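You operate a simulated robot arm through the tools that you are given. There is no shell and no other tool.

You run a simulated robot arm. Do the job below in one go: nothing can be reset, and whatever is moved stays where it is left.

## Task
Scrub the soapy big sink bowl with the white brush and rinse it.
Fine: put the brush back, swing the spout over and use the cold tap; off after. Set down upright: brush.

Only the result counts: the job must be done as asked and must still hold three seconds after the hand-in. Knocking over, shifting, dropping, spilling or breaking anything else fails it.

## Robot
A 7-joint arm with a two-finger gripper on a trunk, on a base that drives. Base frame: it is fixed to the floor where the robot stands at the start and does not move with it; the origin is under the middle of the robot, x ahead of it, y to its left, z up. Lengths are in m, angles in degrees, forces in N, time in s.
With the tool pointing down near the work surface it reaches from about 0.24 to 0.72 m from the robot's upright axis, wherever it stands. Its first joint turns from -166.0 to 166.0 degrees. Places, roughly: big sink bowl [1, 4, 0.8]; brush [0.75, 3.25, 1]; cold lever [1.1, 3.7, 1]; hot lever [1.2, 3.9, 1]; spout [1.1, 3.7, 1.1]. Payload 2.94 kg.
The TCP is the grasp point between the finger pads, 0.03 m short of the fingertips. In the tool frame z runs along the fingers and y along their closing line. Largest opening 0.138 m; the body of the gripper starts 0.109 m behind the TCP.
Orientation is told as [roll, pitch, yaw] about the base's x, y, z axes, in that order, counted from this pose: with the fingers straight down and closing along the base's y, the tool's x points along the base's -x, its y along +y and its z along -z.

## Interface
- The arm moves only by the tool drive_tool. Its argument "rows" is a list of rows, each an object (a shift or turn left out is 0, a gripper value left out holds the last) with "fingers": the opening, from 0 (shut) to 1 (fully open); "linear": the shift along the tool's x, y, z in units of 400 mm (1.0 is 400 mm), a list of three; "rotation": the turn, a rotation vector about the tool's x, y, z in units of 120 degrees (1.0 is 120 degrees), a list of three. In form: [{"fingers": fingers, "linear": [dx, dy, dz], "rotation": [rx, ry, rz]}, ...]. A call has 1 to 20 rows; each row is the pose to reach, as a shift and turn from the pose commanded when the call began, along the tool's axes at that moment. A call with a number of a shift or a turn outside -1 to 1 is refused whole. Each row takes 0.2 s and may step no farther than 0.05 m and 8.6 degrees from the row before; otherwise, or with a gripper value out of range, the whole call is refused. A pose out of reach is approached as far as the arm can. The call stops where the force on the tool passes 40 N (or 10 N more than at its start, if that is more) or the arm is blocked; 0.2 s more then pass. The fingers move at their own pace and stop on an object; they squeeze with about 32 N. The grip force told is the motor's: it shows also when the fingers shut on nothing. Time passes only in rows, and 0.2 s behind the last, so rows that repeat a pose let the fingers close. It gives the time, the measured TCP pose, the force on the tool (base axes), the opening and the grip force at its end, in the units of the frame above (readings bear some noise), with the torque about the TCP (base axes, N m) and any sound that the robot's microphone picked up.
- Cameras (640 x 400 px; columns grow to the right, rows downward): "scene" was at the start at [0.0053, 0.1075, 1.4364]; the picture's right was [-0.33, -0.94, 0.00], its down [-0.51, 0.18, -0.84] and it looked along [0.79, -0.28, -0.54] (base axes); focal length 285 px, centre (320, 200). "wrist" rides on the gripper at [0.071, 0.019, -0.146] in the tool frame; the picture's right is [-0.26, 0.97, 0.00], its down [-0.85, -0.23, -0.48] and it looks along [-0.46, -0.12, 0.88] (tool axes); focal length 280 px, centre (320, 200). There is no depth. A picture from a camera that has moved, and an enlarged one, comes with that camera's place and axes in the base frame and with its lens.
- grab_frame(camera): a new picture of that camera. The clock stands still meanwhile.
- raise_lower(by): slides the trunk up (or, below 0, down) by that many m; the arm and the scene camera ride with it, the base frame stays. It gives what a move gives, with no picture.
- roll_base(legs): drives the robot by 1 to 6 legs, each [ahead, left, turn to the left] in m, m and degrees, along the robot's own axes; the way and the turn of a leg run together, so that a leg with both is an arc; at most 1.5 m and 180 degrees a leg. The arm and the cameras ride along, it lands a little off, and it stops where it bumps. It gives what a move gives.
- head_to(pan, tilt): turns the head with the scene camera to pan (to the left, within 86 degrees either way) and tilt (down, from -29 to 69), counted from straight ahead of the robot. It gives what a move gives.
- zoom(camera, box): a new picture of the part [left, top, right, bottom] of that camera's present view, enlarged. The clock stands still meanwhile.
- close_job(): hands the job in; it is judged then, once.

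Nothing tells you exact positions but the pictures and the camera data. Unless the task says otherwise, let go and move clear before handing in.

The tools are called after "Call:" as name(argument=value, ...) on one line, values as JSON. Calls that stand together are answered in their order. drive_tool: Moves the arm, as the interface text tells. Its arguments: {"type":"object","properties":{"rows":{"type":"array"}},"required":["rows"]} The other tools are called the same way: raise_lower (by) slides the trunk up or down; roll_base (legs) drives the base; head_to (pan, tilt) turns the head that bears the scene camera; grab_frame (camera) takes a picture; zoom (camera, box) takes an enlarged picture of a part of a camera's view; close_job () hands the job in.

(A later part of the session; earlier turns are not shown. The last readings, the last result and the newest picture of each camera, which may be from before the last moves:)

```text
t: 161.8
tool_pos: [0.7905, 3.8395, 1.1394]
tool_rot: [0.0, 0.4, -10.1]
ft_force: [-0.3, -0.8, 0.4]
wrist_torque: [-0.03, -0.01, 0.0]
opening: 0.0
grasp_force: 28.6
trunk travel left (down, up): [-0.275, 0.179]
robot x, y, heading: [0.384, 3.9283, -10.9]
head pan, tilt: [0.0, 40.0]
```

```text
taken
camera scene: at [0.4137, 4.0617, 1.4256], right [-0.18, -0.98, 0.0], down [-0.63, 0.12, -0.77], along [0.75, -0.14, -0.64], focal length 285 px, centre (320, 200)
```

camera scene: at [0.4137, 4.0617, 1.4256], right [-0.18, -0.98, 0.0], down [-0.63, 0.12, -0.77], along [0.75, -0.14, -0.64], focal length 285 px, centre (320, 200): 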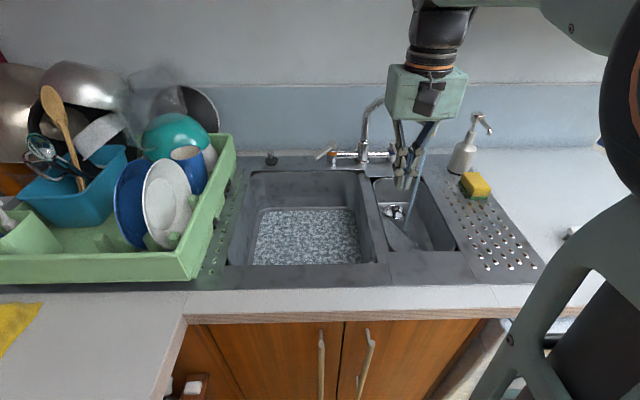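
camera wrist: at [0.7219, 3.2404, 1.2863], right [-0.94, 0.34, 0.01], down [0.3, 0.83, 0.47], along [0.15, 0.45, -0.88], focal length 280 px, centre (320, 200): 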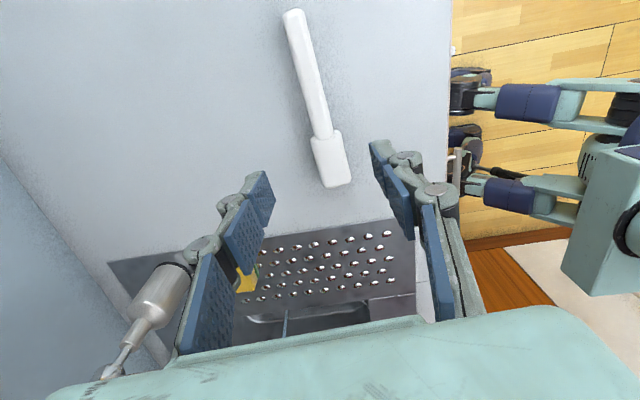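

Now moving left past the spout and tilting the fingers 45° forward for reaching the hot lever.

Call:
drive_tool(rows=[{"linear": [0, 0.1, 0]}, {"linear": [0, 0.2, 0], "rotation": [0, -0.0625, 0]}, {"linear": [-0.02, 0.3, 0], "rotation": [0, -0.125, 0]}, {"linear": [-0.05, 0.4, 0], "rotation": [0, -0.1875, 0]}, {"linear": [-0.1, 0.48, 0.02], "rotation": [0, -0.25, 0]}, {"linear": [-0.17, 0.553, 0.05], "rotation": [0, -0.3125, 0]}, {"linear": [-0.27, 0.553, 0.08], "rotation": [0, -0.375, 0]}, {"linear": [-0.37, 0.553, 0.12], "rotation": [0, -0.375, 0]}])

Call:
grab_frame(camera="scene")

Call:
grab_frame(camera="wrist")

```text
t: 163.6
tool_pos: [0.9735, 4.0323, 1.0889]
tool_rot: [0.1, -44.7, -10.0]
ft_force: [0.0, 0.0, 0.1]
wrist_torque: [0.02, -0.01, 0.01]
opening: 0.0
grasp_force: 28.7
trunk travel left (down, up): [-0.275, 0.179]
robot x, y, heading: [0.3829, 3.9277, -10.5]
head pan, tilt: [0.0, 40.0]
```

```text
taken
camera scene: at [0.4141, 4.0615, 1.4256], right [-0.18, -0.98, 0.0], down [-0.63, 0.12, -0.77], along [0.75, -0.14, -0.64], focal length 285 px, centre (320, 200)
```

scene: 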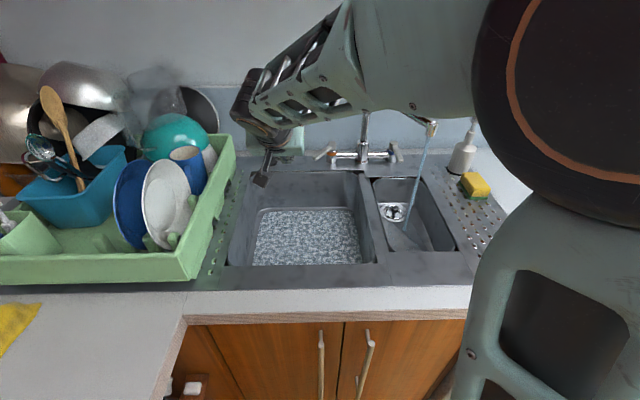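

```text
taken
camera wrist: at [0.8265, 4.0779, 1.1443], right [0.35, 0.92, 0.19], down [0.22, -0.27, 0.94], along [0.91, -0.29, -0.3], focal length 280 px, centre (320, 200)
```

wrist: 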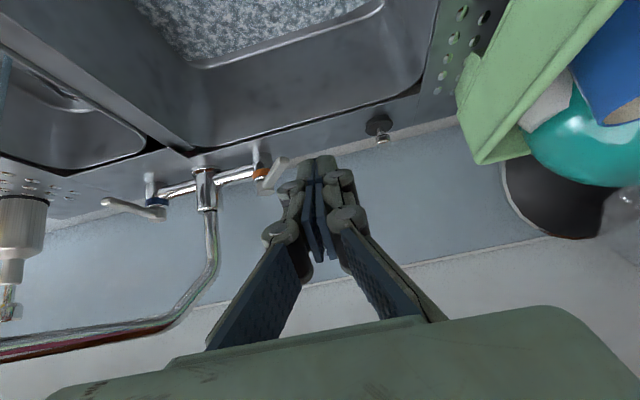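

The wrist view shows the hot lever just beside the finger tips. I'll advance to beside the lever (on its left).

Call:
drive_tool(rows=[{"linear": [-0.024, 0, 0.097]}, {"linear": [-0.048, 0, 0.193]}, {"linear": [-0.072, 0, 0.289]}, {"linear": [-0.096, 0, 0.386]}, {"linear": [-0.12, 0, 0.482]}, {"linear": [-0.1427, 0, 0.5775]}])

Call:
grab_frame(camera="wrist")

Call:
zoom(camera="scene", box=[220, 80, 440, 200])

```text
t: 165.0
tool_pos: [1.1729, 3.9966, 0.9653]
tool_rot: [-0.1, -44.6, -9.9]
ft_force: [0.7, -1.0, -0.4]
wrist_torque: [-0.03, 0.0, 0.0]
opening: 0.0
grasp_force: 28.7
trunk travel left (down, up): [-0.275, 0.179]
robot x, y, heading: [0.3803, 3.929, -10.5]
head pan, tilt: [0.0, 40.0]
```

```text
taken
camera wrist: at [1.0265, 4.0424, 1.0211], right [0.35, 0.92, 0.18], down [0.23, -0.27, 0.93], along [0.91, -0.29, -0.3], focal length 280 px, centre (320, 200)
```

wrist: 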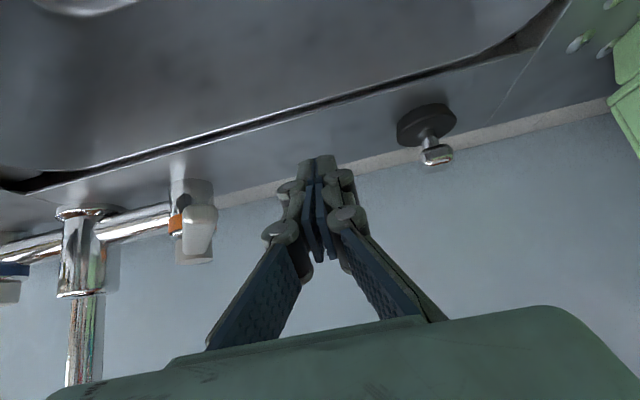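

```text
2.91 times, centred on (330, 140) of scene
camera zoom: at [0.414, 4.0617, 1.4256], right [-0.18, -0.98, 0.0], down [-0.63, 0.12, -0.77], along [0.75, -0.14, -0.64], focal length 828 px, centre (291, 374)
```

zoom: 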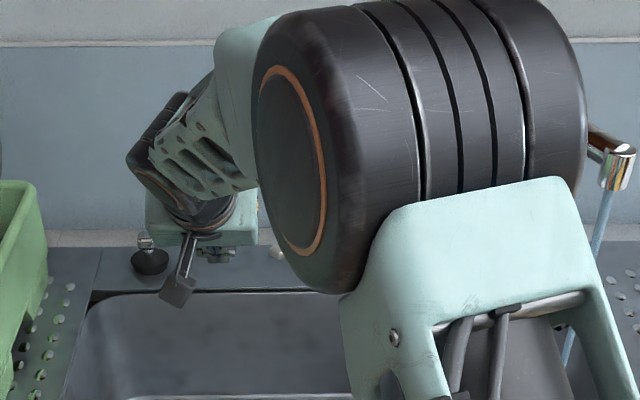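

The lever end points toward me just right of the fingers. Advance 1.5 cm and push gently to the right.

Call:
drive_tool(rows=[{"linear": [-0.0265, 0, 0.0265]}, {"linear": [-0.0265, -0.04, 0.0265]}, {"linear": [-0.0265, -0.08, 0.0265]}, {"linear": [-0.0265, -0.12, 0.0265]}, {"linear": [-0.0265, -0.15, 0.0265]}])

Call:
grab_frame(camera="wrist")

```text
t: 166.2
tool_pos: [1.1764, 3.9327, 0.9654]
tool_rot: [-0.1, -44.4, -10.2]
ft_force: [0.6, 0.2, 0.3]
wrist_torque: [0.0, 0.01, 0.03]
opening: 0.0
grasp_force: 28.8
trunk travel left (down, up): [-0.275, 0.179]
robot x, y, heading: [0.3825, 3.9299, -10.7]
head pan, tilt: [0.0, 40.0]
```

```text
taken
camera wrist: at [1.0302, 3.9783, 1.0206], right [0.35, 0.92, 0.18], down [0.23, -0.27, 0.93], along [0.91, -0.29, -0.3], focal length 280 px, centre (320, 200)
```

wrist: 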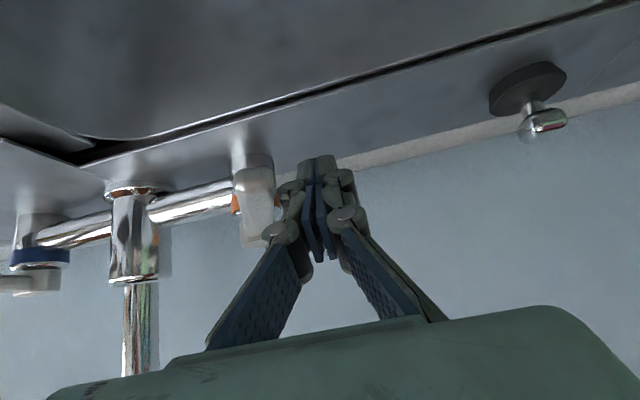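

Call:
drive_tool(rows=[{"linear": [0, -0.025, 0]}, {"linear": [0, -0.05, 0]}, {"linear": [0, -0.07, 0]}])

Call:
grab_frame(camera="wrist")

Call:
zoom(camera="scene", box=[380, 100, 480, 240])

```text
t: 167.0
tool_pos: [1.171, 3.9071, 0.9671]
tool_rot: [0.0, -44.6, -10.0]
ft_force: [-0.9, -1.0, -0.4]
wrist_torque: [0.0, 0.03, 0.01]
opening: 0.0
grasp_force: 28.4
trunk travel left (down, up): [-0.275, 0.179]
robot x, y, heading: [0.3799, 3.9272, -10.4]
head pan, tilt: [0.0, 40.0]
```

```text
taken
camera wrist: at [1.0256, 3.9524, 1.0212], right [0.35, 0.92, 0.18], down [0.23, -0.27, 0.93], along [0.91, -0.29, -0.3], focal length 280 px, centre (320, 200)
```

wrist: 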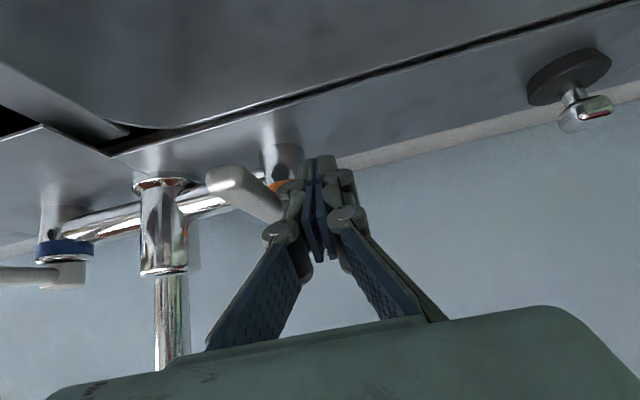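

```text
2.86 times, centred on (430, 170) of scene
camera zoom: at [0.4137, 4.0616, 1.4256], right [-0.18, -0.98, 0.0], down [-0.63, 0.12, -0.77], along [0.75, -0.14, -0.64], focal length 814 px, centre (6, 286)
```

zoom: 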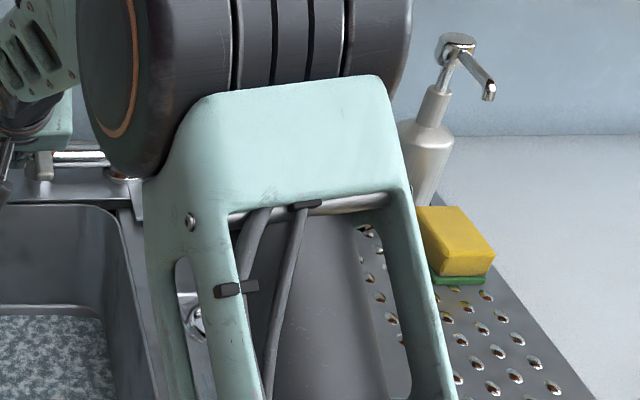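

The lever has swung back to about straight-front. I'll back off to see whether the water has stopped.

Call:
drive_tool(rows=[{"linear": [0, 0.05, 0]}, {"linear": [0.02, 0.1, -0.06]}, {"linear": [0.05, 0.12, -0.16]}, {"linear": [0.08, 0.12, -0.26]}, {"linear": [0.11, 0.12, -0.37]}, {"linear": [0.14, 0.12, -0.48]}])

Call:
grab_frame(camera="wrist")

Call:
grab_frame(camera="scene")

```text
t: 168.4
tool_pos: [1.0078, 3.9851, 1.0645]
tool_rot: [0.1, -44.6, -10.0]
ft_force: [-0.3, 0.0, -0.1]
wrist_torque: [0.01, 0.02, -0.01]
opening: 0.0
grasp_force: 28.2
trunk travel left (down, up): [-0.275, 0.179]
robot x, y, heading: [0.3841, 3.9294, -10.5]
head pan, tilt: [0.0, 40.0]
```

```text
taken
camera wrist: at [0.861, 4.0295, 1.1196], right [0.35, 0.92, 0.18], down [0.23, -0.27, 0.93], along [0.91, -0.29, -0.3], focal length 280 px, centre (320, 200)
```

wrist: 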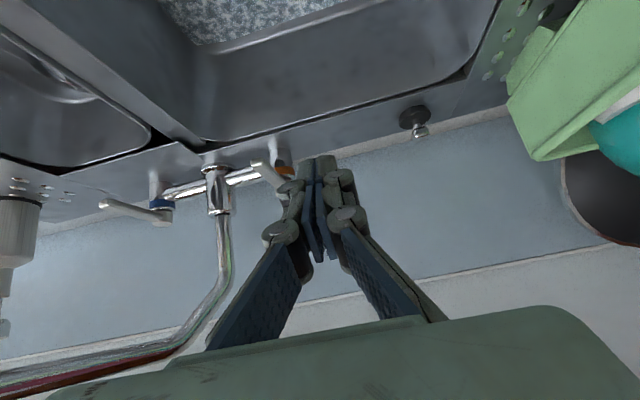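

```text
taken
camera scene: at [0.4133, 4.0614, 1.4256], right [-0.18, -0.98, 0.0], down [-0.63, 0.12, -0.77], along [0.75, -0.14, -0.64], focal length 285 px, centre (320, 200)
```

scene: 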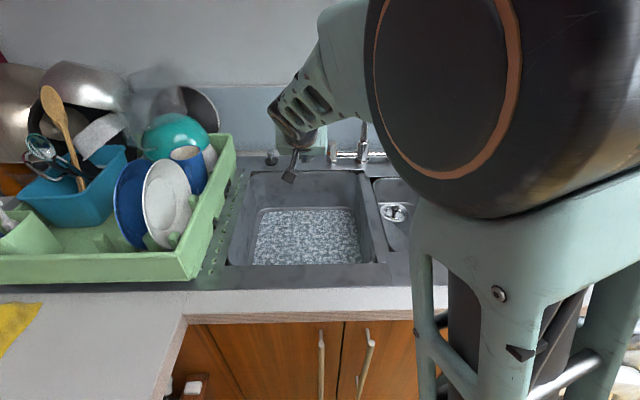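

Water appears to be off. Now bring the tool back and round to the right-hand side of the spout, fingers pointing down again.

Call:
drive_tool(rows=[{"linear": [0.084, 0, -0.084]}, {"linear": [0.168, 0, -0.168]}, {"linear": [0.25, 0, -0.25]}, {"linear": [0.336, 0, -0.336]}, {"linear": [0.3, -0.08, -0.37], "rotation": [0, 0.0625, 0]}, {"linear": [0.26, -0.18, -0.41], "rotation": [0, 0.125, 0]}, {"linear": [0.22, -0.28, -0.45], "rotation": [0, 0.1875, 0]}, {"linear": [0.186, -0.38, -0.486], "rotation": [0, 0.25, 0]}, {"linear": [0.186, -0.49, -0.486], "rotation": [0, 0.3125, 0]}, {"linear": [0.186, -0.6, -0.486], "rotation": [0, 0.375, 0]}, {"linear": [0.186, -0.71, -0.486], "rotation": [0, 0.375, 0]}, {"linear": [0.186, -0.82, -0.486], "rotation": [0, 0.375, 0]}, {"linear": [0.186, -0.94, -0.486], "rotation": [0, 0.375, 0]}])

Call:
grab_frame(camera="scene")

Call:
zoom(camera="scene", box=[300, 70, 460, 240])

Call:
grab_frame(camera="wrist")

```text
t: 171.2
tool_pos: [0.7559, 3.6467, 1.1494]
tool_rot: [0.0, 0.5, -10.0]
ft_force: [-1.2, 0.0, -1.0]
wrist_torque: [-0.02, 0.01, 0.0]
opening: 0.0
grasp_force: 28.7
trunk travel left (down, up): [-0.275, 0.179]
robot x, y, heading: [0.3827, 3.929, -10.7]
head pan, tilt: [0.0, 40.0]
```

```text
taken
camera scene: at [0.4138, 4.0612, 1.4256], right [-0.18, -0.98, 0.0], down [-0.63, 0.12, -0.77], along [0.75, -0.14, -0.64], focal length 285 px, centre (320, 200)
```

scene: 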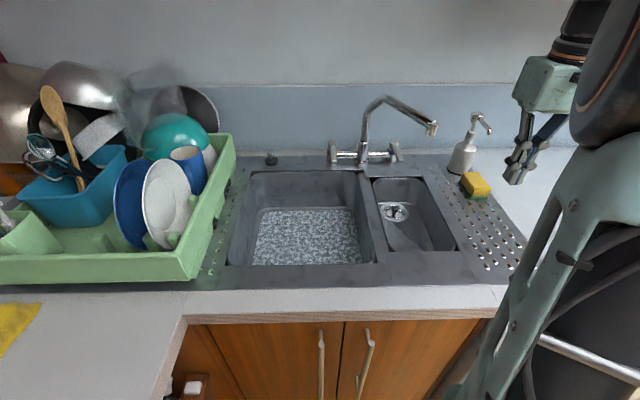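

```text
2.35 times, centred on (380, 155) of scene
camera zoom: at [0.4138, 4.0612, 1.4256], right [-0.18, -0.98, 0.0], down [-0.63, 0.12, -0.77], along [0.75, -0.14, -0.64], focal length 670 px, centre (179, 306)
```

zoom: 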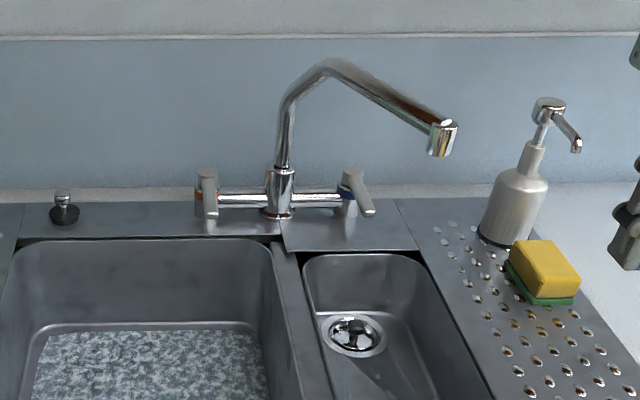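

```text
taken
camera wrist: at [0.6912, 3.6775, 1.2968], right [0.43, 0.9, 0.0], down [0.8, -0.37, 0.47], along [0.42, -0.2, -0.88], focal length 280 px, centre (320, 200)
```

wrist: 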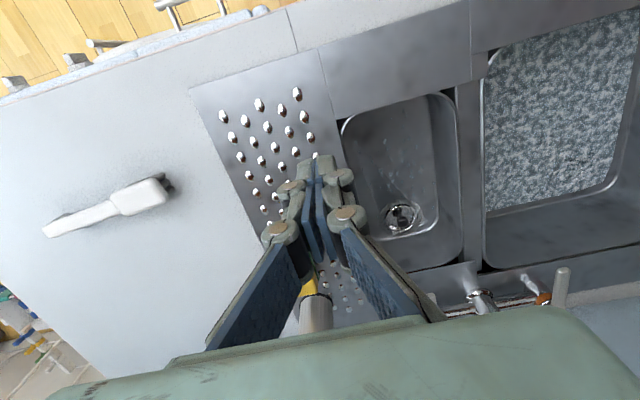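

Water is off and both levers point straight to the front. Now I go in on the right side of the spout tip and push it left along its arc.

Call:
drive_tool(rows=[{"linear": [-0.1, 0, 0.0475]}, {"linear": [-0.2, 0, 0.0475]}, {"linear": [-0.3, 0, 0.0475]}, {"linear": [-0.4, 0, 0.0475]}, {"linear": [-0.5, 0, 0.0475]}, {"linear": [-0.56, 0.06, 0.0475]}, {"linear": [-0.5725, 0.125, 0.0475]}, {"linear": [-0.535, 0.175, 0.0475]}, {"linear": [-0.504, 0.2275, 0.0475]}])

Call:
grab_frame(camera="scene")

Call:
grab_frame(camera="wrist")

```text
t: 173.2
tool_pos: [0.9694, 3.7018, 1.1324]
tool_rot: [-0.1, 0.5, -10.0]
ft_force: [0.1, 0.0, -0.6]
wrist_torque: [0.0, 0.01, -0.01]
opening: 0.0002
grasp_force: 28.7
out of reach, approached as far as the arm can: row 5, 6, 7
trunk travel left (down, up): [-0.275, 0.179]
robot x, y, heading: [0.3833, 3.9288, -10.4]
head pan, tilt: [0.0, 40.0]
```

```text
taken
camera scene: at [0.4131, 4.062, 1.4255], right [-0.18, -0.98, 0.0], down [-0.63, 0.12, -0.77], along [0.75, -0.14, -0.64], focal length 285 px, centre (320, 200)
```

scene: 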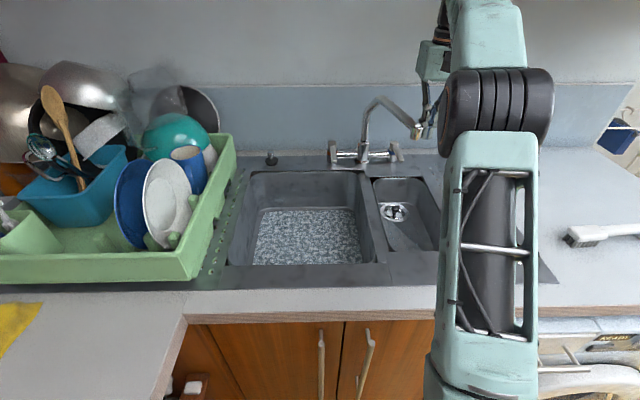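

```text
taken
camera wrist: at [0.9049, 3.7333, 1.2786], right [0.43, 0.9, 0.0], down [0.8, -0.37, 0.47], along [0.42, -0.2, -0.88], focal length 280 px, centre (320, 200)
```

wrist: 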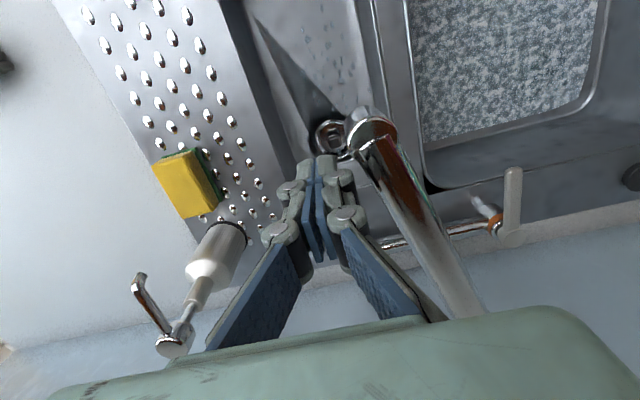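

The spout is following. Continue along the arc to bring it over the big bowl.

Call:
drive_tool(rows=[{"linear": [0.026, 0.0565, 0]}, {"linear": [0.046, 0.115, 0]}, {"linear": [0.06, 0.175, 0]}, {"linear": [0.0675, 0.2365, 0]}, {"linear": [0.069, 0.298, 0]}, {"linear": [0.063, 0.3595, 0]}, {"linear": [0.0515, 0.4203, 0]}, {"linear": [0.0335, 0.4793, 0]}, {"linear": [0.009, 0.5363, 0]}, {"linear": [-0.021, 0.5903, 0]}, {"linear": [-0.056, 0.6405, 0]}])

Call:
grab_frame(camera="scene")

Call:
grab_frame(camera="wrist")

```text
t: 175.6
tool_pos: [1.0345, 3.9505, 1.126]
tool_rot: [0.0, 0.5, -10.0]
ft_force: [-0.6, -0.2, 0.4]
wrist_torque: [0.04, -0.03, 0.0]
opening: 0.0
grasp_force: 27.9
out of reach, approached as far as the arm can: row 11
trunk travel left (down, up): [-0.275, 0.179]
robot x, y, heading: [0.3858, 3.9276, -10.5]
head pan, tilt: [0.0, 40.0]
```

```text
taken
camera scene: at [0.4139, 4.0619, 1.4256], right [-0.18, -0.98, 0.0], down [-0.63, 0.12, -0.77], along [0.75, -0.14, -0.64], focal length 285 px, centre (320, 200)
```

scene: 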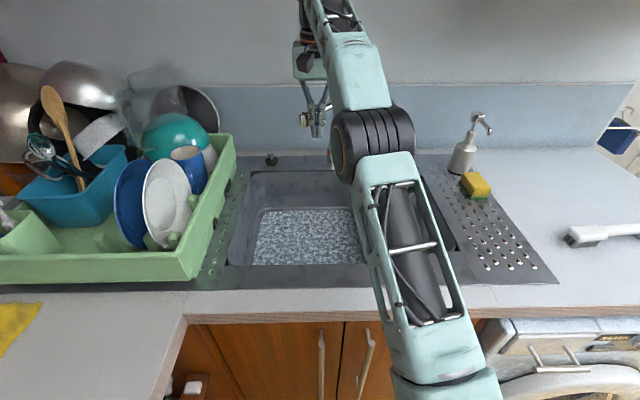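

```text
taken
camera wrist: at [0.9691, 3.9821, 1.2739], right [0.42, 0.91, 0.0], down [0.8, -0.37, 0.47], along [0.42, -0.2, -0.88], focal length 280 px, centre (320, 200)
```

wrist: 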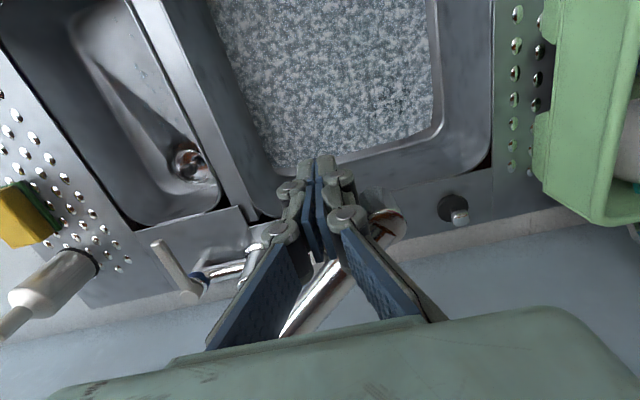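

The spout tip now hangs at about s 1.05, d 0.40 – over the big bowl. Now retreat and line up with the cold lever, on its left side, fingers tilted forward.

Call:
drive_tool(rows=[{"linear": [0.11, 0, 0]}, {"linear": [0.22, 0, 0]}, {"linear": [0.33, -0.05, 0]}, {"linear": [0.4, -0.13, 0]}, {"linear": [0.4, -0.23, 0], "rotation": [0, -0.0625, 0]}, {"linear": [0.4, -0.33, 0], "rotation": [0, -0.125, 0]}, {"linear": [0.38, -0.42, 0], "rotation": [0, -0.1875, 0]}, {"linear": [0.33, -0.4775, 0.03], "rotation": [0, -0.25, 0]}, {"linear": [0.24, -0.4775, 0.07], "rotation": [0, -0.3125, 0]}, {"linear": [0.15, -0.4775, 0.11], "rotation": [0, -0.375, 0]}, {"linear": [0.06, -0.4775, 0.15], "rotation": [0, -0.375, 0]}])

Call:
grab_frame(camera="scene")

Call:
grab_frame(camera="wrist")

```text
t: 178.0
tool_pos: [0.9756, 3.7676, 1.0684]
tool_rot: [-0.1, -44.8, -9.9]
ft_force: [-0.9, 0.4, -0.6]
wrist_torque: [-0.02, -0.02, -0.02]
opening: 0.0001
grasp_force: 28.3
trunk travel left (down, up): [-0.275, 0.179]
robot x, y, heading: [0.3834, 3.9287, -10.8]
head pan, tilt: [0.0, 40.0]
```

```text
taken
camera scene: at [0.4139, 4.0615, 1.4256], right [-0.18, -0.98, 0.0], down [-0.63, 0.12, -0.77], along [0.75, -0.14, -0.64], focal length 285 px, centre (320, 200)
```

scene: 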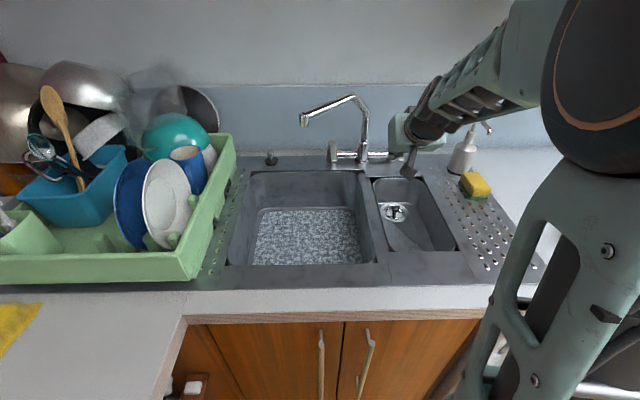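

```text
taken
camera wrist: at [0.8296, 3.8118, 1.1223], right [0.35, 0.92, 0.18], down [0.22, -0.27, 0.94], along [0.91, -0.29, -0.3], focal length 280 px, centre (320, 200)
```

wrist: 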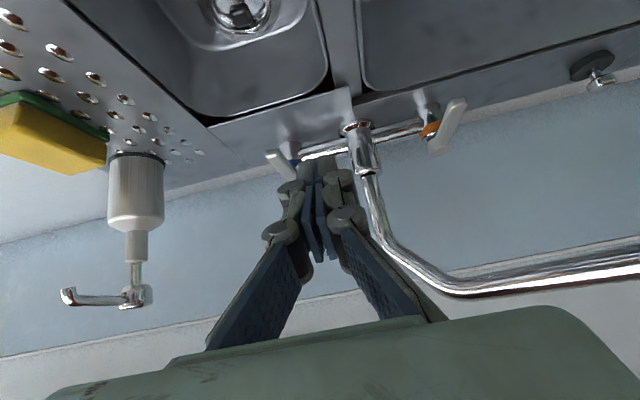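

Fingers line up between the cold lever and the column. Advancing.

Call:
drive_tool(rows=[{"linear": [-0.02, 0, 0.1]}, {"linear": [-0.04, 0, 0.2]}, {"linear": [-0.06, 0, 0.3]}, {"linear": [-0.08, 0, 0.38]}, {"linear": [-0.097, 0, 0.451]}])

Call:
grab_frame(camera="wrist")

Call:
zoom(camera="scene", box=[290, 80, 470, 200])

```text
t: 179.2
tool_pos: [1.1289, 3.7402, 0.9669]
tool_rot: [-0.1, -44.6, -10.0]
ft_force: [-0.5, 0.4, -1.2]
wrist_torque: [0.03, 0.02, 0.0]
opening: 0.0
grasp_force: 28.3
trunk travel left (down, up): [-0.275, 0.179]
robot x, y, heading: [0.3837, 3.9292, -10.4]
head pan, tilt: [0.0, 40.0]
```

```text
taken
camera wrist: at [0.9832, 3.7851, 1.0221], right [0.35, 0.92, 0.18], down [0.23, -0.27, 0.93], along [0.91, -0.29, -0.3], focal length 280 px, centre (320, 200)
```

wrist: 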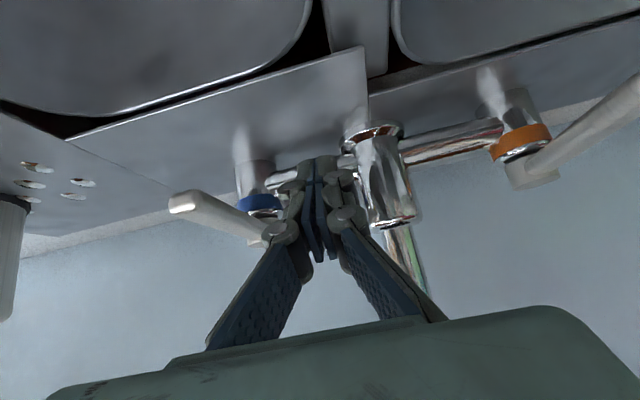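

```text
3.33 times, centred on (380, 140) of scene
camera zoom: at [0.4139, 4.0615, 1.4256], right [-0.18, -0.98, 0.0], down [-0.63, 0.12, -0.77], along [0.75, -0.14, -0.64], focal length 949 px, centre (120, 400)
```

zoom: 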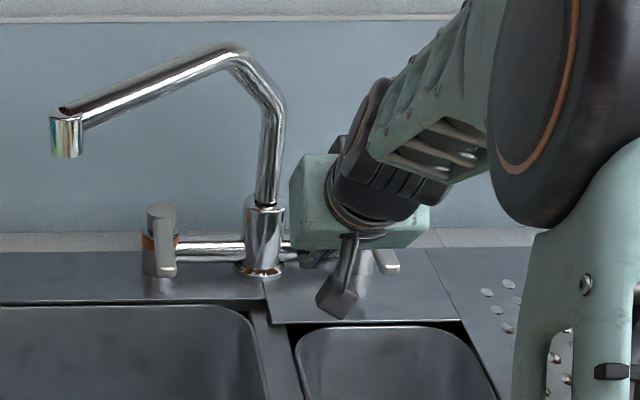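

Ready beside the cold lever. Pushing it to the right, stepwise.

Call:
drive_tool(rows=[{"linear": [0, -0.05, 0]}, {"linear": [0, -0.094, 0]}, {"linear": [0, -0.13, 0]}, {"linear": [0, -0.169, 0]}, {"linear": [-0.01, -0.2, 0.01]}])

Call:
grab_frame(camera="wrist")

Call:
grab_frame(camera="scene")

```text
t: 180.4
tool_pos: [1.1183, 3.6601, 0.9678]
tool_rot: [-0.1, -44.7, -10.0]
ft_force: [-0.4, 0.4, -0.8]
wrist_torque: [-0.02, -0.01, 0.01]
opening: 0.0
grasp_force: 28.1
trunk travel left (down, up): [-0.275, 0.179]
robot x, y, heading: [0.3802, 3.9312, -10.4]
head pan, tilt: [0.0, 40.0]
```

```text
taken
camera wrist: at [0.9735, 3.705, 1.0223], right [0.35, 0.92, 0.18], down [0.23, -0.27, 0.94], along [0.91, -0.29, -0.3], focal length 280 px, centre (320, 200)
```

wrist: 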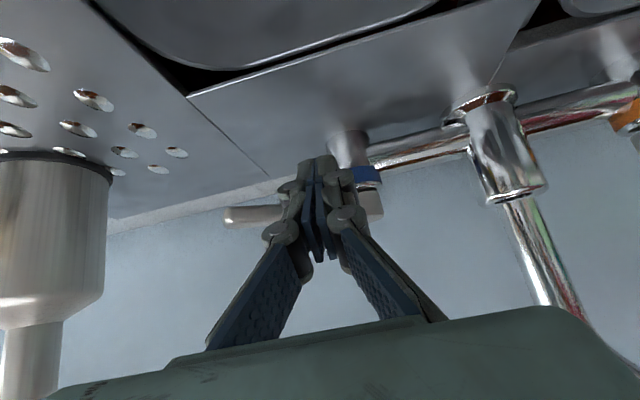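

```text
taken
camera scene: at [0.4138, 4.0615, 1.4256], right [-0.18, -0.98, 0.0], down [-0.63, 0.12, -0.77], along [0.75, -0.14, -0.64], focal length 285 px, centre (320, 200)
```

scene: 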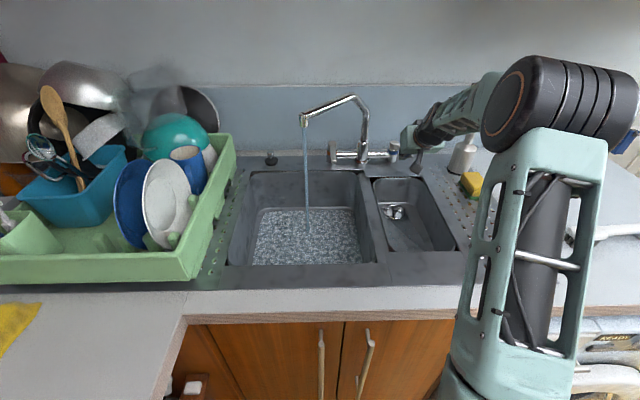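

Cold water is now running from the spout into the big bowl. I let it run and watch the foam.

Call:
drive_tool(rows=[{"linear": [0, 0.005, 0]}, {"linear": [0, 0.01, 0]}, {"linear": [0, 0.01, 0]}, {"linear": [0, 0.01, 0]}, {"linear": [0, 0.01, 0]}, {"linear": [0, 0.01, 0]}, {"linear": [0, 0.01, 0]}, {"linear": [0, 0.01, 0]}, {"linear": [0, 0.01, 0]}, {"linear": [0, 0.01, 0]}, {"linear": [0, 0.01, 0]}, {"linear": [0, 0.01, 0]}, {"linear": [0, 0.01, 0]}, {"linear": [0, 0.01, 0]}, {"linear": [0, 0.01, 0]}, {"linear": [0, 0.01, 0]}, {"linear": [0, 0.01, 0]}, {"linear": [0, 0.01, 0]}, {"linear": [0, 0.01, 0]}, {"linear": [0, 0.01, 0]}])

Call:
zoom(camera="scene", box=[220, 80, 480, 280])

```text
t: 184.6
tool_pos: [1.1199, 3.6666, 0.9678]
tool_rot: [-0.2, -44.5, -10.0]
ft_force: [-0.9, 0.4, 0.3]
wrist_torque: [0.02, 0.02, 0.0]
opening: 0.0
grasp_force: 28.6
trunk travel left (down, up): [-0.275, 0.179]
robot x, y, heading: [0.386, 3.9264, -10.5]
head pan, tilt: [0.0, 40.0]
```

```text
2.00 times, centred on (350, 180) of scene
camera zoom: at [0.4137, 4.0616, 1.4256], right [-0.18, -0.98, 0.0], down [-0.63, 0.12, -0.77], along [0.75, -0.14, -0.64], focal length 569 px, centre (260, 240)
```

zoom: 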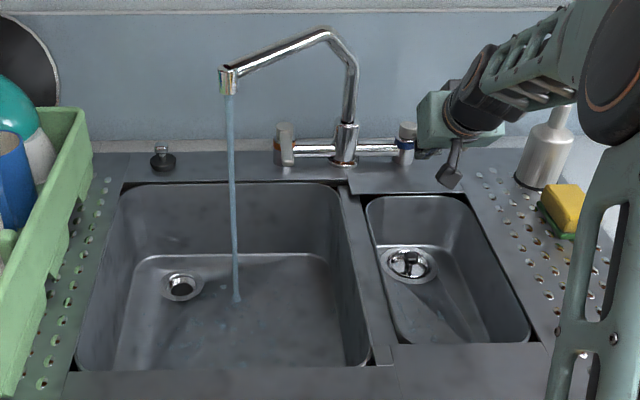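

The foam is gone – the bowl is rinsed clean. Now the cold tap must be closed; let me see exactly how the lever is standing.

Call:
zoom(camera="scene", box=[340, 100, 480, 190])

Call:
zoom(camera="wrist", box=[100, 80, 420, 280])

```text
4.44 times, centred on (410, 145) of scene
camera zoom: at [0.4137, 4.0616, 1.4256], right [-0.18, -0.98, 0.0], down [-0.63, 0.12, -0.77], along [0.75, -0.14, -0.64], focal length 1265 px, centre (-80, 444)
```

zoom: 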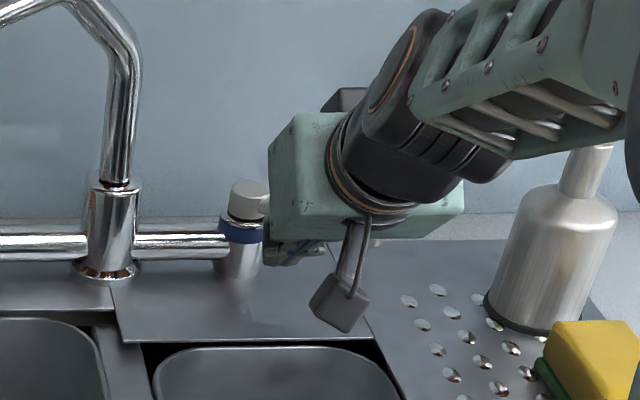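

```text
2.00 times, centred on (260, 180) of wrist
camera zoom: at [0.9742, 3.7103, 1.022], right [0.35, 0.92, 0.18], down [0.23, -0.27, 0.94], along [0.91, -0.29, -0.3], focal length 561 px, centre (440, 240)
```

zoom: 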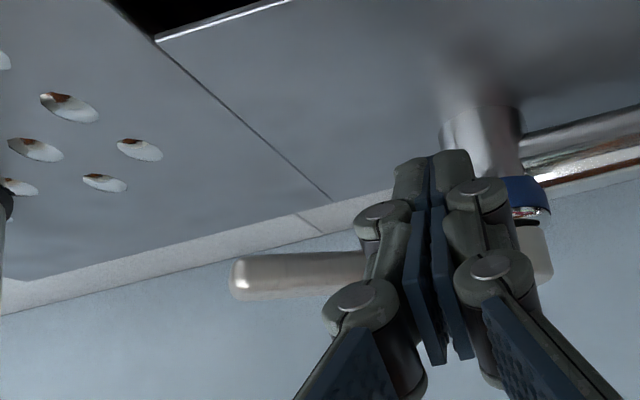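

The lever stands turned roughly 60–80° to the right. I'll retreat a bit along the finger direction to view it freely.

Call:
drive_tool(rows=[{"linear": [0, 0.01, -0.08]}, {"linear": [0, 0.01, -0.18]}, {"linear": [0, 0.01, -0.28]}, {"linear": [0, 0.01, -0.36]}])

Call:
grab_frame(camera="wrist")

Call:
zoom(camera="scene", box=[340, 100, 480, 190])

```text
t: 185.6
tool_pos: [1.0207, 3.6852, 1.0706]
tool_rot: [0.0, -44.6, -9.9]
ft_force: [0.1, -0.1, 0.1]
wrist_torque: [-0.01, 0.01, -0.02]
opening: 0.0002
grasp_force: 28.0
trunk travel left (down, up): [-0.275, 0.179]
robot x, y, heading: [0.384, 3.9289, -10.6]
head pan, tilt: [0.0, 40.0]
```

```text
taken
camera wrist: at [0.8741, 3.7312, 1.1256], right [0.35, 0.92, 0.18], down [0.23, -0.27, 0.94], along [0.91, -0.29, -0.3], focal length 280 px, centre (320, 200)
```

wrist: 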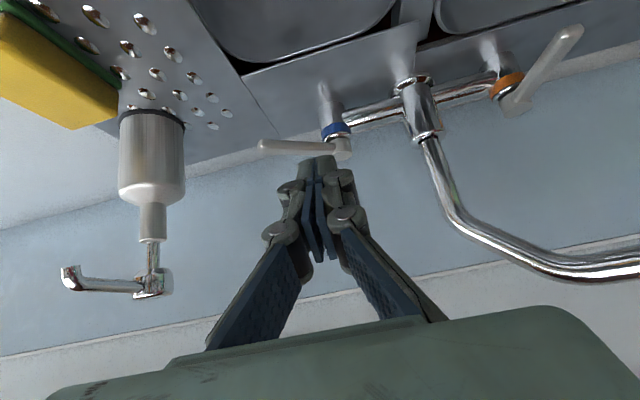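

```text
4.44 times, centred on (410, 145) of scene
camera zoom: at [0.4134, 4.0617, 1.4255], right [-0.18, -0.98, 0.0], down [-0.63, 0.12, -0.77], along [0.75, -0.14, -0.64], focal length 1265 px, centre (-80, 444)
```

zoom: 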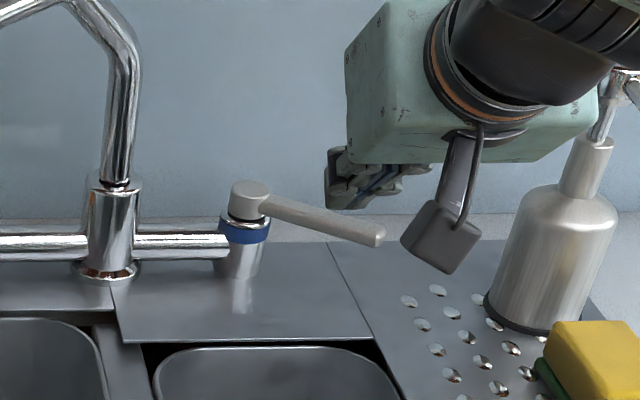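

Clear view: cold lever is ~62° open, length 9 cm, pivot at s 0.773, d 0.516. I'll bring the finger over and behind the lever end (above it first), then lower and pull it back to the front.

Call:
drive_tool(rows=[{"linear": [-0.05, -0.03, 0.08]}, {"linear": [-0.1, -0.06, 0.16]}, {"linear": [-0.155, -0.09, 0.24]}, {"linear": [-0.2075, -0.119, 0.3158]}])

Call:
grab_frame(camera="wrist")

Call:
zoom(camera="scene", box=[340, 80, 500, 190])

```text
t: 186.6
tool_pos: [1.1616, 3.6126, 1.0358]
tool_rot: [-0.1, -44.4, -9.9]
ft_force: [-0.1, 0.3, 0.0]
wrist_torque: [0.0, 0.0, 0.02]
opening: 0.0002
grasp_force: 28.3
trunk travel left (down, up): [-0.275, 0.179]
robot x, y, heading: [0.3855, 3.9286, -10.8]
head pan, tilt: [0.0, 40.0]
```

```text
taken
camera wrist: at [1.0152, 3.6575, 1.091], right [0.35, 0.92, 0.18], down [0.23, -0.27, 0.93], along [0.91, -0.29, -0.3], focal length 280 px, centre (320, 200)
```

wrist: 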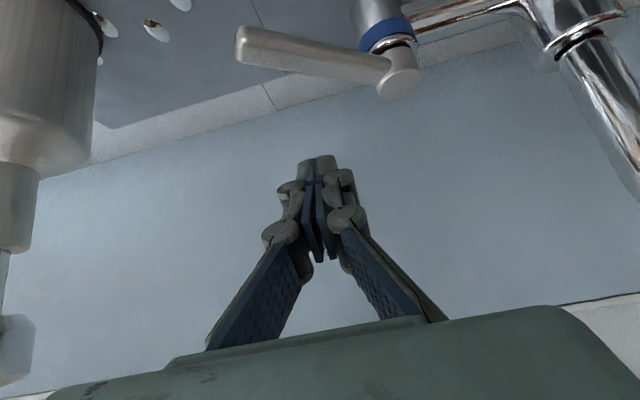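

```text
3.64 times, centred on (420, 135) of scene
camera zoom: at [0.4141, 4.0614, 1.4256], right [-0.18, -0.98, 0.0], down [-0.63, 0.12, -0.77], along [0.75, -0.14, -0.64], focal length 1035 px, centre (-44, 436)
```

zoom: 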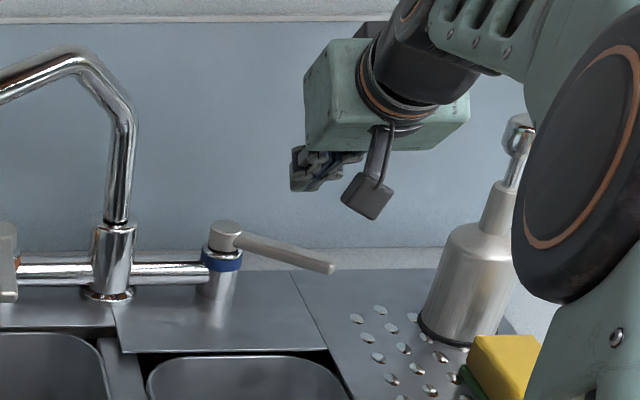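

The finger is now behind and above the lever. Lowering straight down.

Call:
drive_tool(rows=[{"linear": [0.03, 0, 0.03]}, {"linear": [0.06, 0, 0.06]}, {"linear": [0.09, 0, 0.09]}, {"linear": [0.12, 0, 0.12]}])

Call:
grab_frame(camera="wrist")

Call:
zoom(camera="scene", box=[340, 80, 500, 190])

```text
t: 187.6
tool_pos: [1.1608, 3.6122, 0.9722]
tool_rot: [-0.2, -44.9, -9.9]
ft_force: [1.8, -0.4, 8.3]
wrist_torque: [0.14, 0.14, -0.05]
opening: 0.0001
grasp_force: 28.4
trunk travel left (down, up): [-0.275, 0.179]
robot x, y, heading: [0.3813, 3.9269, -10.6]
head pan, tilt: [0.0, 40.0]
```

```text
taken
camera wrist: at [1.0141, 3.659, 1.0264], right [0.35, 0.92, 0.18], down [0.22, -0.27, 0.94], along [0.91, -0.29, -0.3], focal length 280 px, centre (320, 200)
```

wrist: 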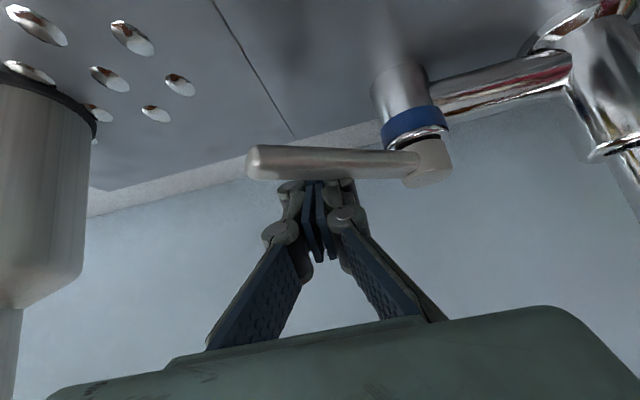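

```text
3.64 times, centred on (420, 135) of scene
camera zoom: at [0.4125, 4.062, 1.4258], right [-0.18, -0.98, 0.0], down [-0.63, 0.12, -0.77], along [0.75, -0.14, -0.64], focal length 1035 px, centre (-44, 436)
```

zoom: 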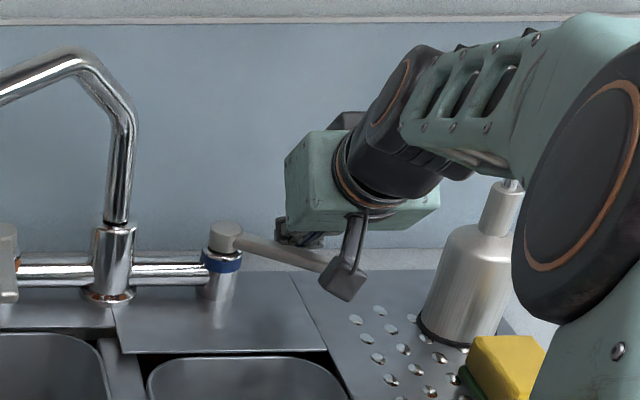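

The finger tip is hooked behind the lever. Pulling it toward the front along its arc.

Call:
drive_tool(rows=[{"linear": [0.01, 0.003, -0.02]}, {"linear": [0.033, 0.011, -0.04]}, {"linear": [0.048, 0.021, -0.055]}, {"linear": [0.062, 0.0325, -0.07]}])

Call:
grab_frame(camera="wrist")

Call:
zoom(camera="scene", box=[280, 80, 500, 230])

```text
t: 188.6
tool_pos: [1.1233, 3.632, 0.9707]
tool_rot: [0.0, -44.5, -10.0]
ft_force: [0.7, 0.2, 0.5]
wrist_torque: [0.0, -0.01, 0.02]
opening: 0.0
grasp_force: 28.3
trunk travel left (down, up): [-0.275, 0.179]
robot x, y, heading: [0.3831, 3.9293, -10.5]
head pan, tilt: [0.0, 40.0]
```

```text
taken
camera wrist: at [0.9772, 3.6778, 1.0259], right [0.35, 0.92, 0.18], down [0.23, -0.27, 0.93], along [0.91, -0.29, -0.31], focal length 280 px, centre (320, 200)
```

wrist: 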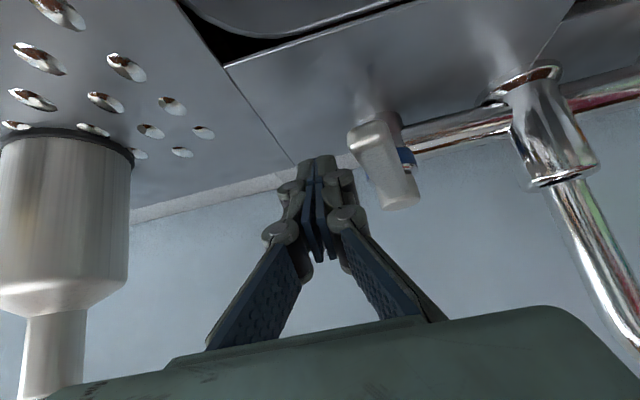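

```text
2.67 times, centred on (390, 155) of scene
camera zoom: at [0.4137, 4.0615, 1.4255], right [-0.18, -0.98, 0.0], down [-0.63, 0.12, -0.77], along [0.75, -0.14, -0.64], focal length 759 px, centre (133, 320)
```

zoom: 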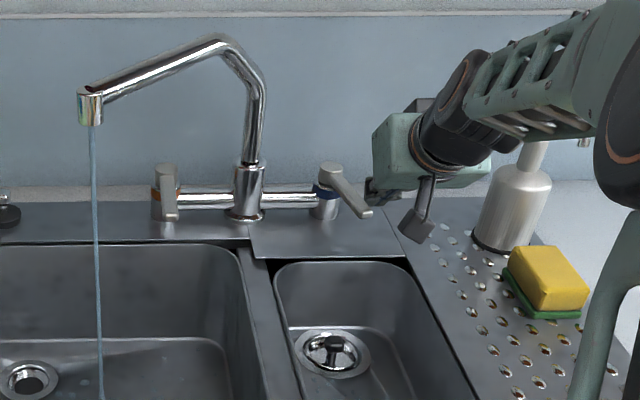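

The lever is now ~15° from closed. Nudging it the rest of the way from its right side.

Call:
drive_tool(rows=[{"linear": [0.0265, 0, -0.0265]}, {"linear": [0.0265, 0.035, -0.0265]}, {"linear": [0.0265, 0.065, -0.0265]}])

Call:
zoom(camera="scene", box=[280, 80, 500, 230])

Call:
grab_frame(camera="wrist")

```text
t: 189.4
tool_pos: [1.1142, 3.6553, 0.971]
tool_rot: [-0.2, -44.7, -10.2]
ft_force: [0.1, -12.3, 1.1]
wrist_torque: [0.04, 0.02, 0.05]
opening: 0.0001
grasp_force: 28.1
trunk travel left (down, up): [-0.275, 0.179]
robot x, y, heading: [0.3838, 3.9276, -10.6]
head pan, tilt: [0.0, 40.0]
```

```text
2.67 times, centred on (390, 155) of scene
camera zoom: at [0.4137, 4.0599, 1.4258], right [-0.18, -0.98, 0.0], down [-0.63, 0.12, -0.77], along [0.75, -0.14, -0.64], focal length 759 px, centre (133, 320)
```

zoom: 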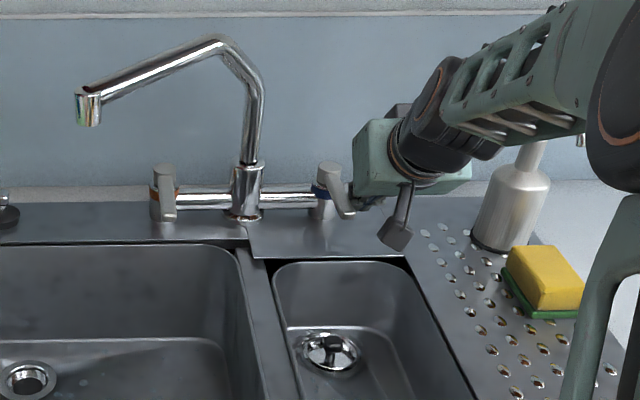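

```text
taken
camera wrist: at [0.9671, 3.7019, 1.0267], right [0.36, 0.92, 0.18], down [0.22, -0.27, 0.94], along [0.91, -0.29, -0.3], focal length 280 px, centre (320, 200)
```

wrist: 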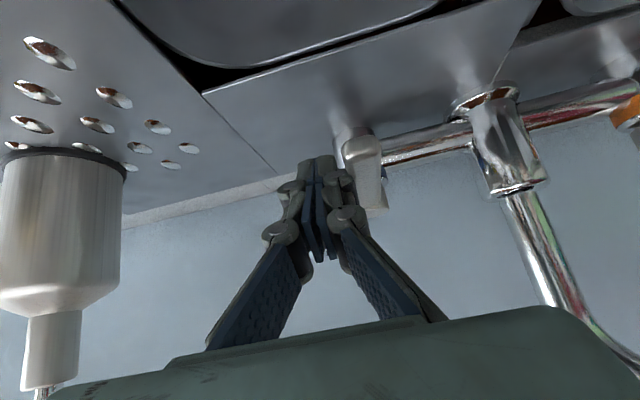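

Water has stopped and the lever has hit its closed stop (12 N). Backing away now.

Call:
drive_tool(rows=[{"linear": [0, -0.03, 0]}, {"linear": [0, -0.04, -0.08]}, {"linear": [0, -0.04, -0.18]}, {"linear": [0, -0.04, -0.28]}, {"linear": [0.05, -0.04, -0.36]}, {"linear": [0.12, -0.04, -0.42]}, {"linear": [0.19, -0.04, -0.49]}])

Call:
grab_frame(camera="scene")

Call:
zoom(camera="scene", box=[220, 80, 480, 280])

Call:
zoom(camera="scene", box=[310, 120, 430, 190])

```text
t: 191.0
tool_pos: [0.9219, 3.6786, 1.0586]
tool_rot: [0.0, -44.7, -10.0]
ft_force: [1.2, 0.4, -0.1]
wrist_torque: [0.01, -0.01, 0.0]
opening: 0.0002
grasp_force: 28.0
trunk travel left (down, up): [-0.275, 0.179]
robot x, y, heading: [0.3832, 3.928, -10.6]
head pan, tilt: [0.0, 40.0]
```

```text
taken
camera scene: at [0.4136, 4.0618, 1.4256], right [-0.18, -0.98, 0.0], down [-0.63, 0.12, -0.77], along [0.75, -0.14, -0.64], focal length 285 px, centre (320, 200)
```

scene: 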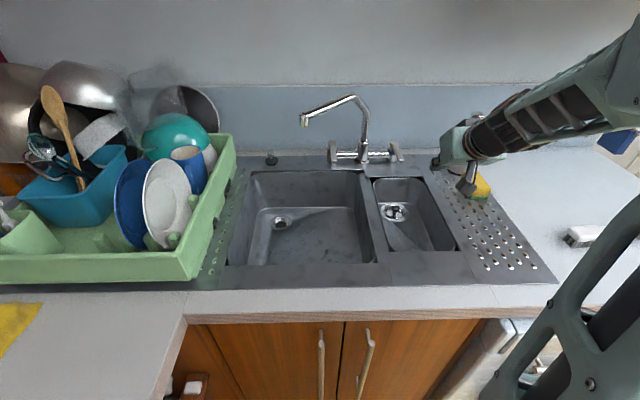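

```text
2.00 times, centred on (350, 180) of scene
camera zoom: at [0.4136, 4.0618, 1.4256], right [-0.18, -0.98, 0.0], down [-0.63, 0.12, -0.77], along [0.75, -0.14, -0.64], focal length 569 px, centre (260, 240)
```

zoom: 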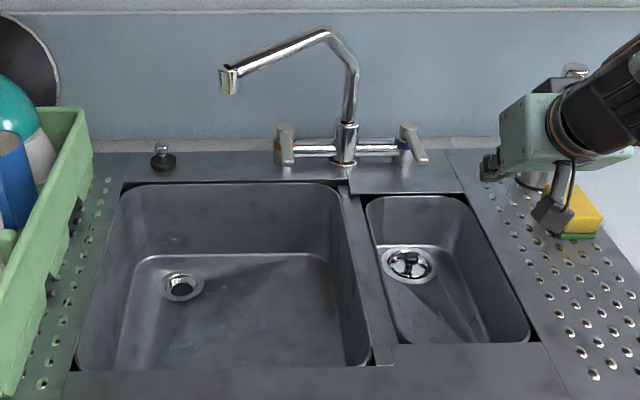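

```text
5.33 times, centred on (370, 155) of scene
camera zoom: at [0.4136, 4.0618, 1.4256], right [-0.18, -0.98, 0.0], down [-0.63, 0.12, -0.77], along [0.75, -0.14, -0.64], focal length 1518 px, centre (53, 440)
```

zoom: 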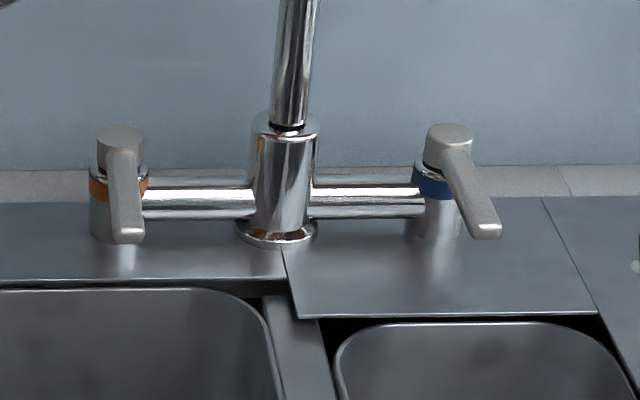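

The bowl is clean, both levers point straight to the front and no water flows. I'll retract the arm from over the counter area and check the brush.

Call:
drive_tool(rows=[{"linear": [0.06, 0.05, -0.08]}, {"linear": [0.1, 0.1, -0.17], "rotation": [0, 0.06, 0]}, {"linear": [0.13, 0.15, -0.26], "rotation": [0, 0.12, 0]}, {"linear": [0.15, 0.2, -0.35], "rotation": [0, 0.18, 0]}, {"linear": [0.16, 0.25, -0.42], "rotation": [0, 0.24, 0]}, {"linear": [0.16, 0.25, -0.46], "rotation": [0, 0.3, 0]}, {"linear": [0.16, 0.25, -0.5], "rotation": [0, 0.36, 0]}])

Call:
head_to(pan=-30, tilt=40)

Call:
grab_frame(camera="scene")

Call:
grab_frame(camera="wrist")

```text
t: 192.6
tool_pos: [0.7566, 3.8103, 1.1564]
tool_rot: [-0.1, -1.3, -9.8]
ft_force: [-0.1, 0.5, 0.5]
wrist_torque: [0.0, 0.0, 0.01]
opening: 0.0001
grasp_force: 28.3
trunk travel left (down, up): [-0.275, 0.179]
robot x, y, heading: [0.3804, 3.9267, -10.5]
head pan, tilt: [0.0, 40.0]
```

```text
t: 193.6
tool_pos: [0.7562, 3.8102, 1.1559]
tool_rot: [0.1, -1.4, -10.0]
ft_force: [0.1, -0.1, 0.9]
wrist_torque: [0.01, 0.0, -0.04]
opening: 0.0001
grasp_force: 28.7
trunk travel left (down, up): [-0.275, 0.179]
robot x, y, heading: [0.3829, 3.9286, -10.4]
head pan, tilt: [-30.0, 40.0]
```

```text
taken
camera scene: at [0.3947, 4.022, 1.4256], right [-0.65, -0.76, 0.0], down [-0.49, 0.42, -0.77], along [0.58, -0.5, -0.64], focal length 285 px, centre (320, 200)
```

scene: 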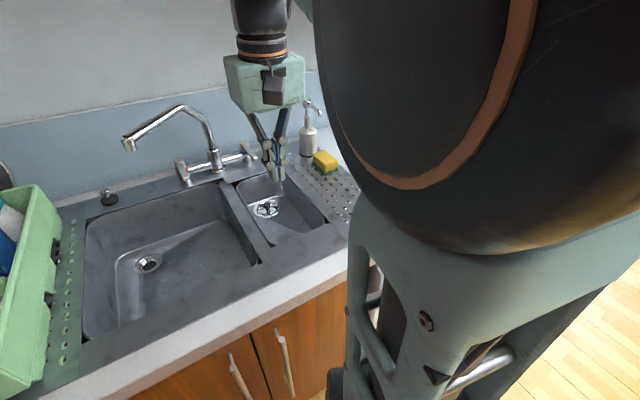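

```text
taken
camera wrist: at [0.6873, 3.8419, 1.3009], right [0.43, 0.91, 0.01], down [0.78, -0.37, 0.5], along [0.45, -0.21, -0.87], focal length 280 px, centre (320, 200)
```

wrist: 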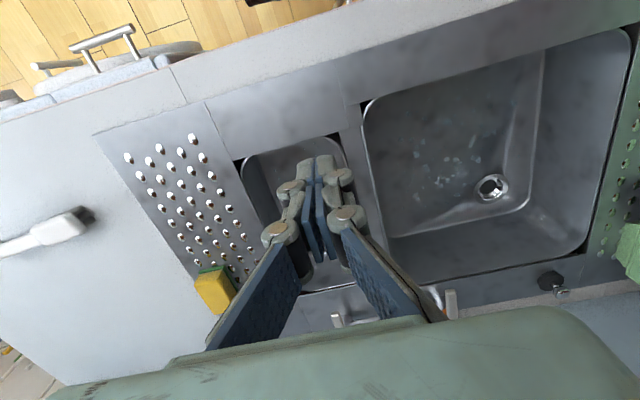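

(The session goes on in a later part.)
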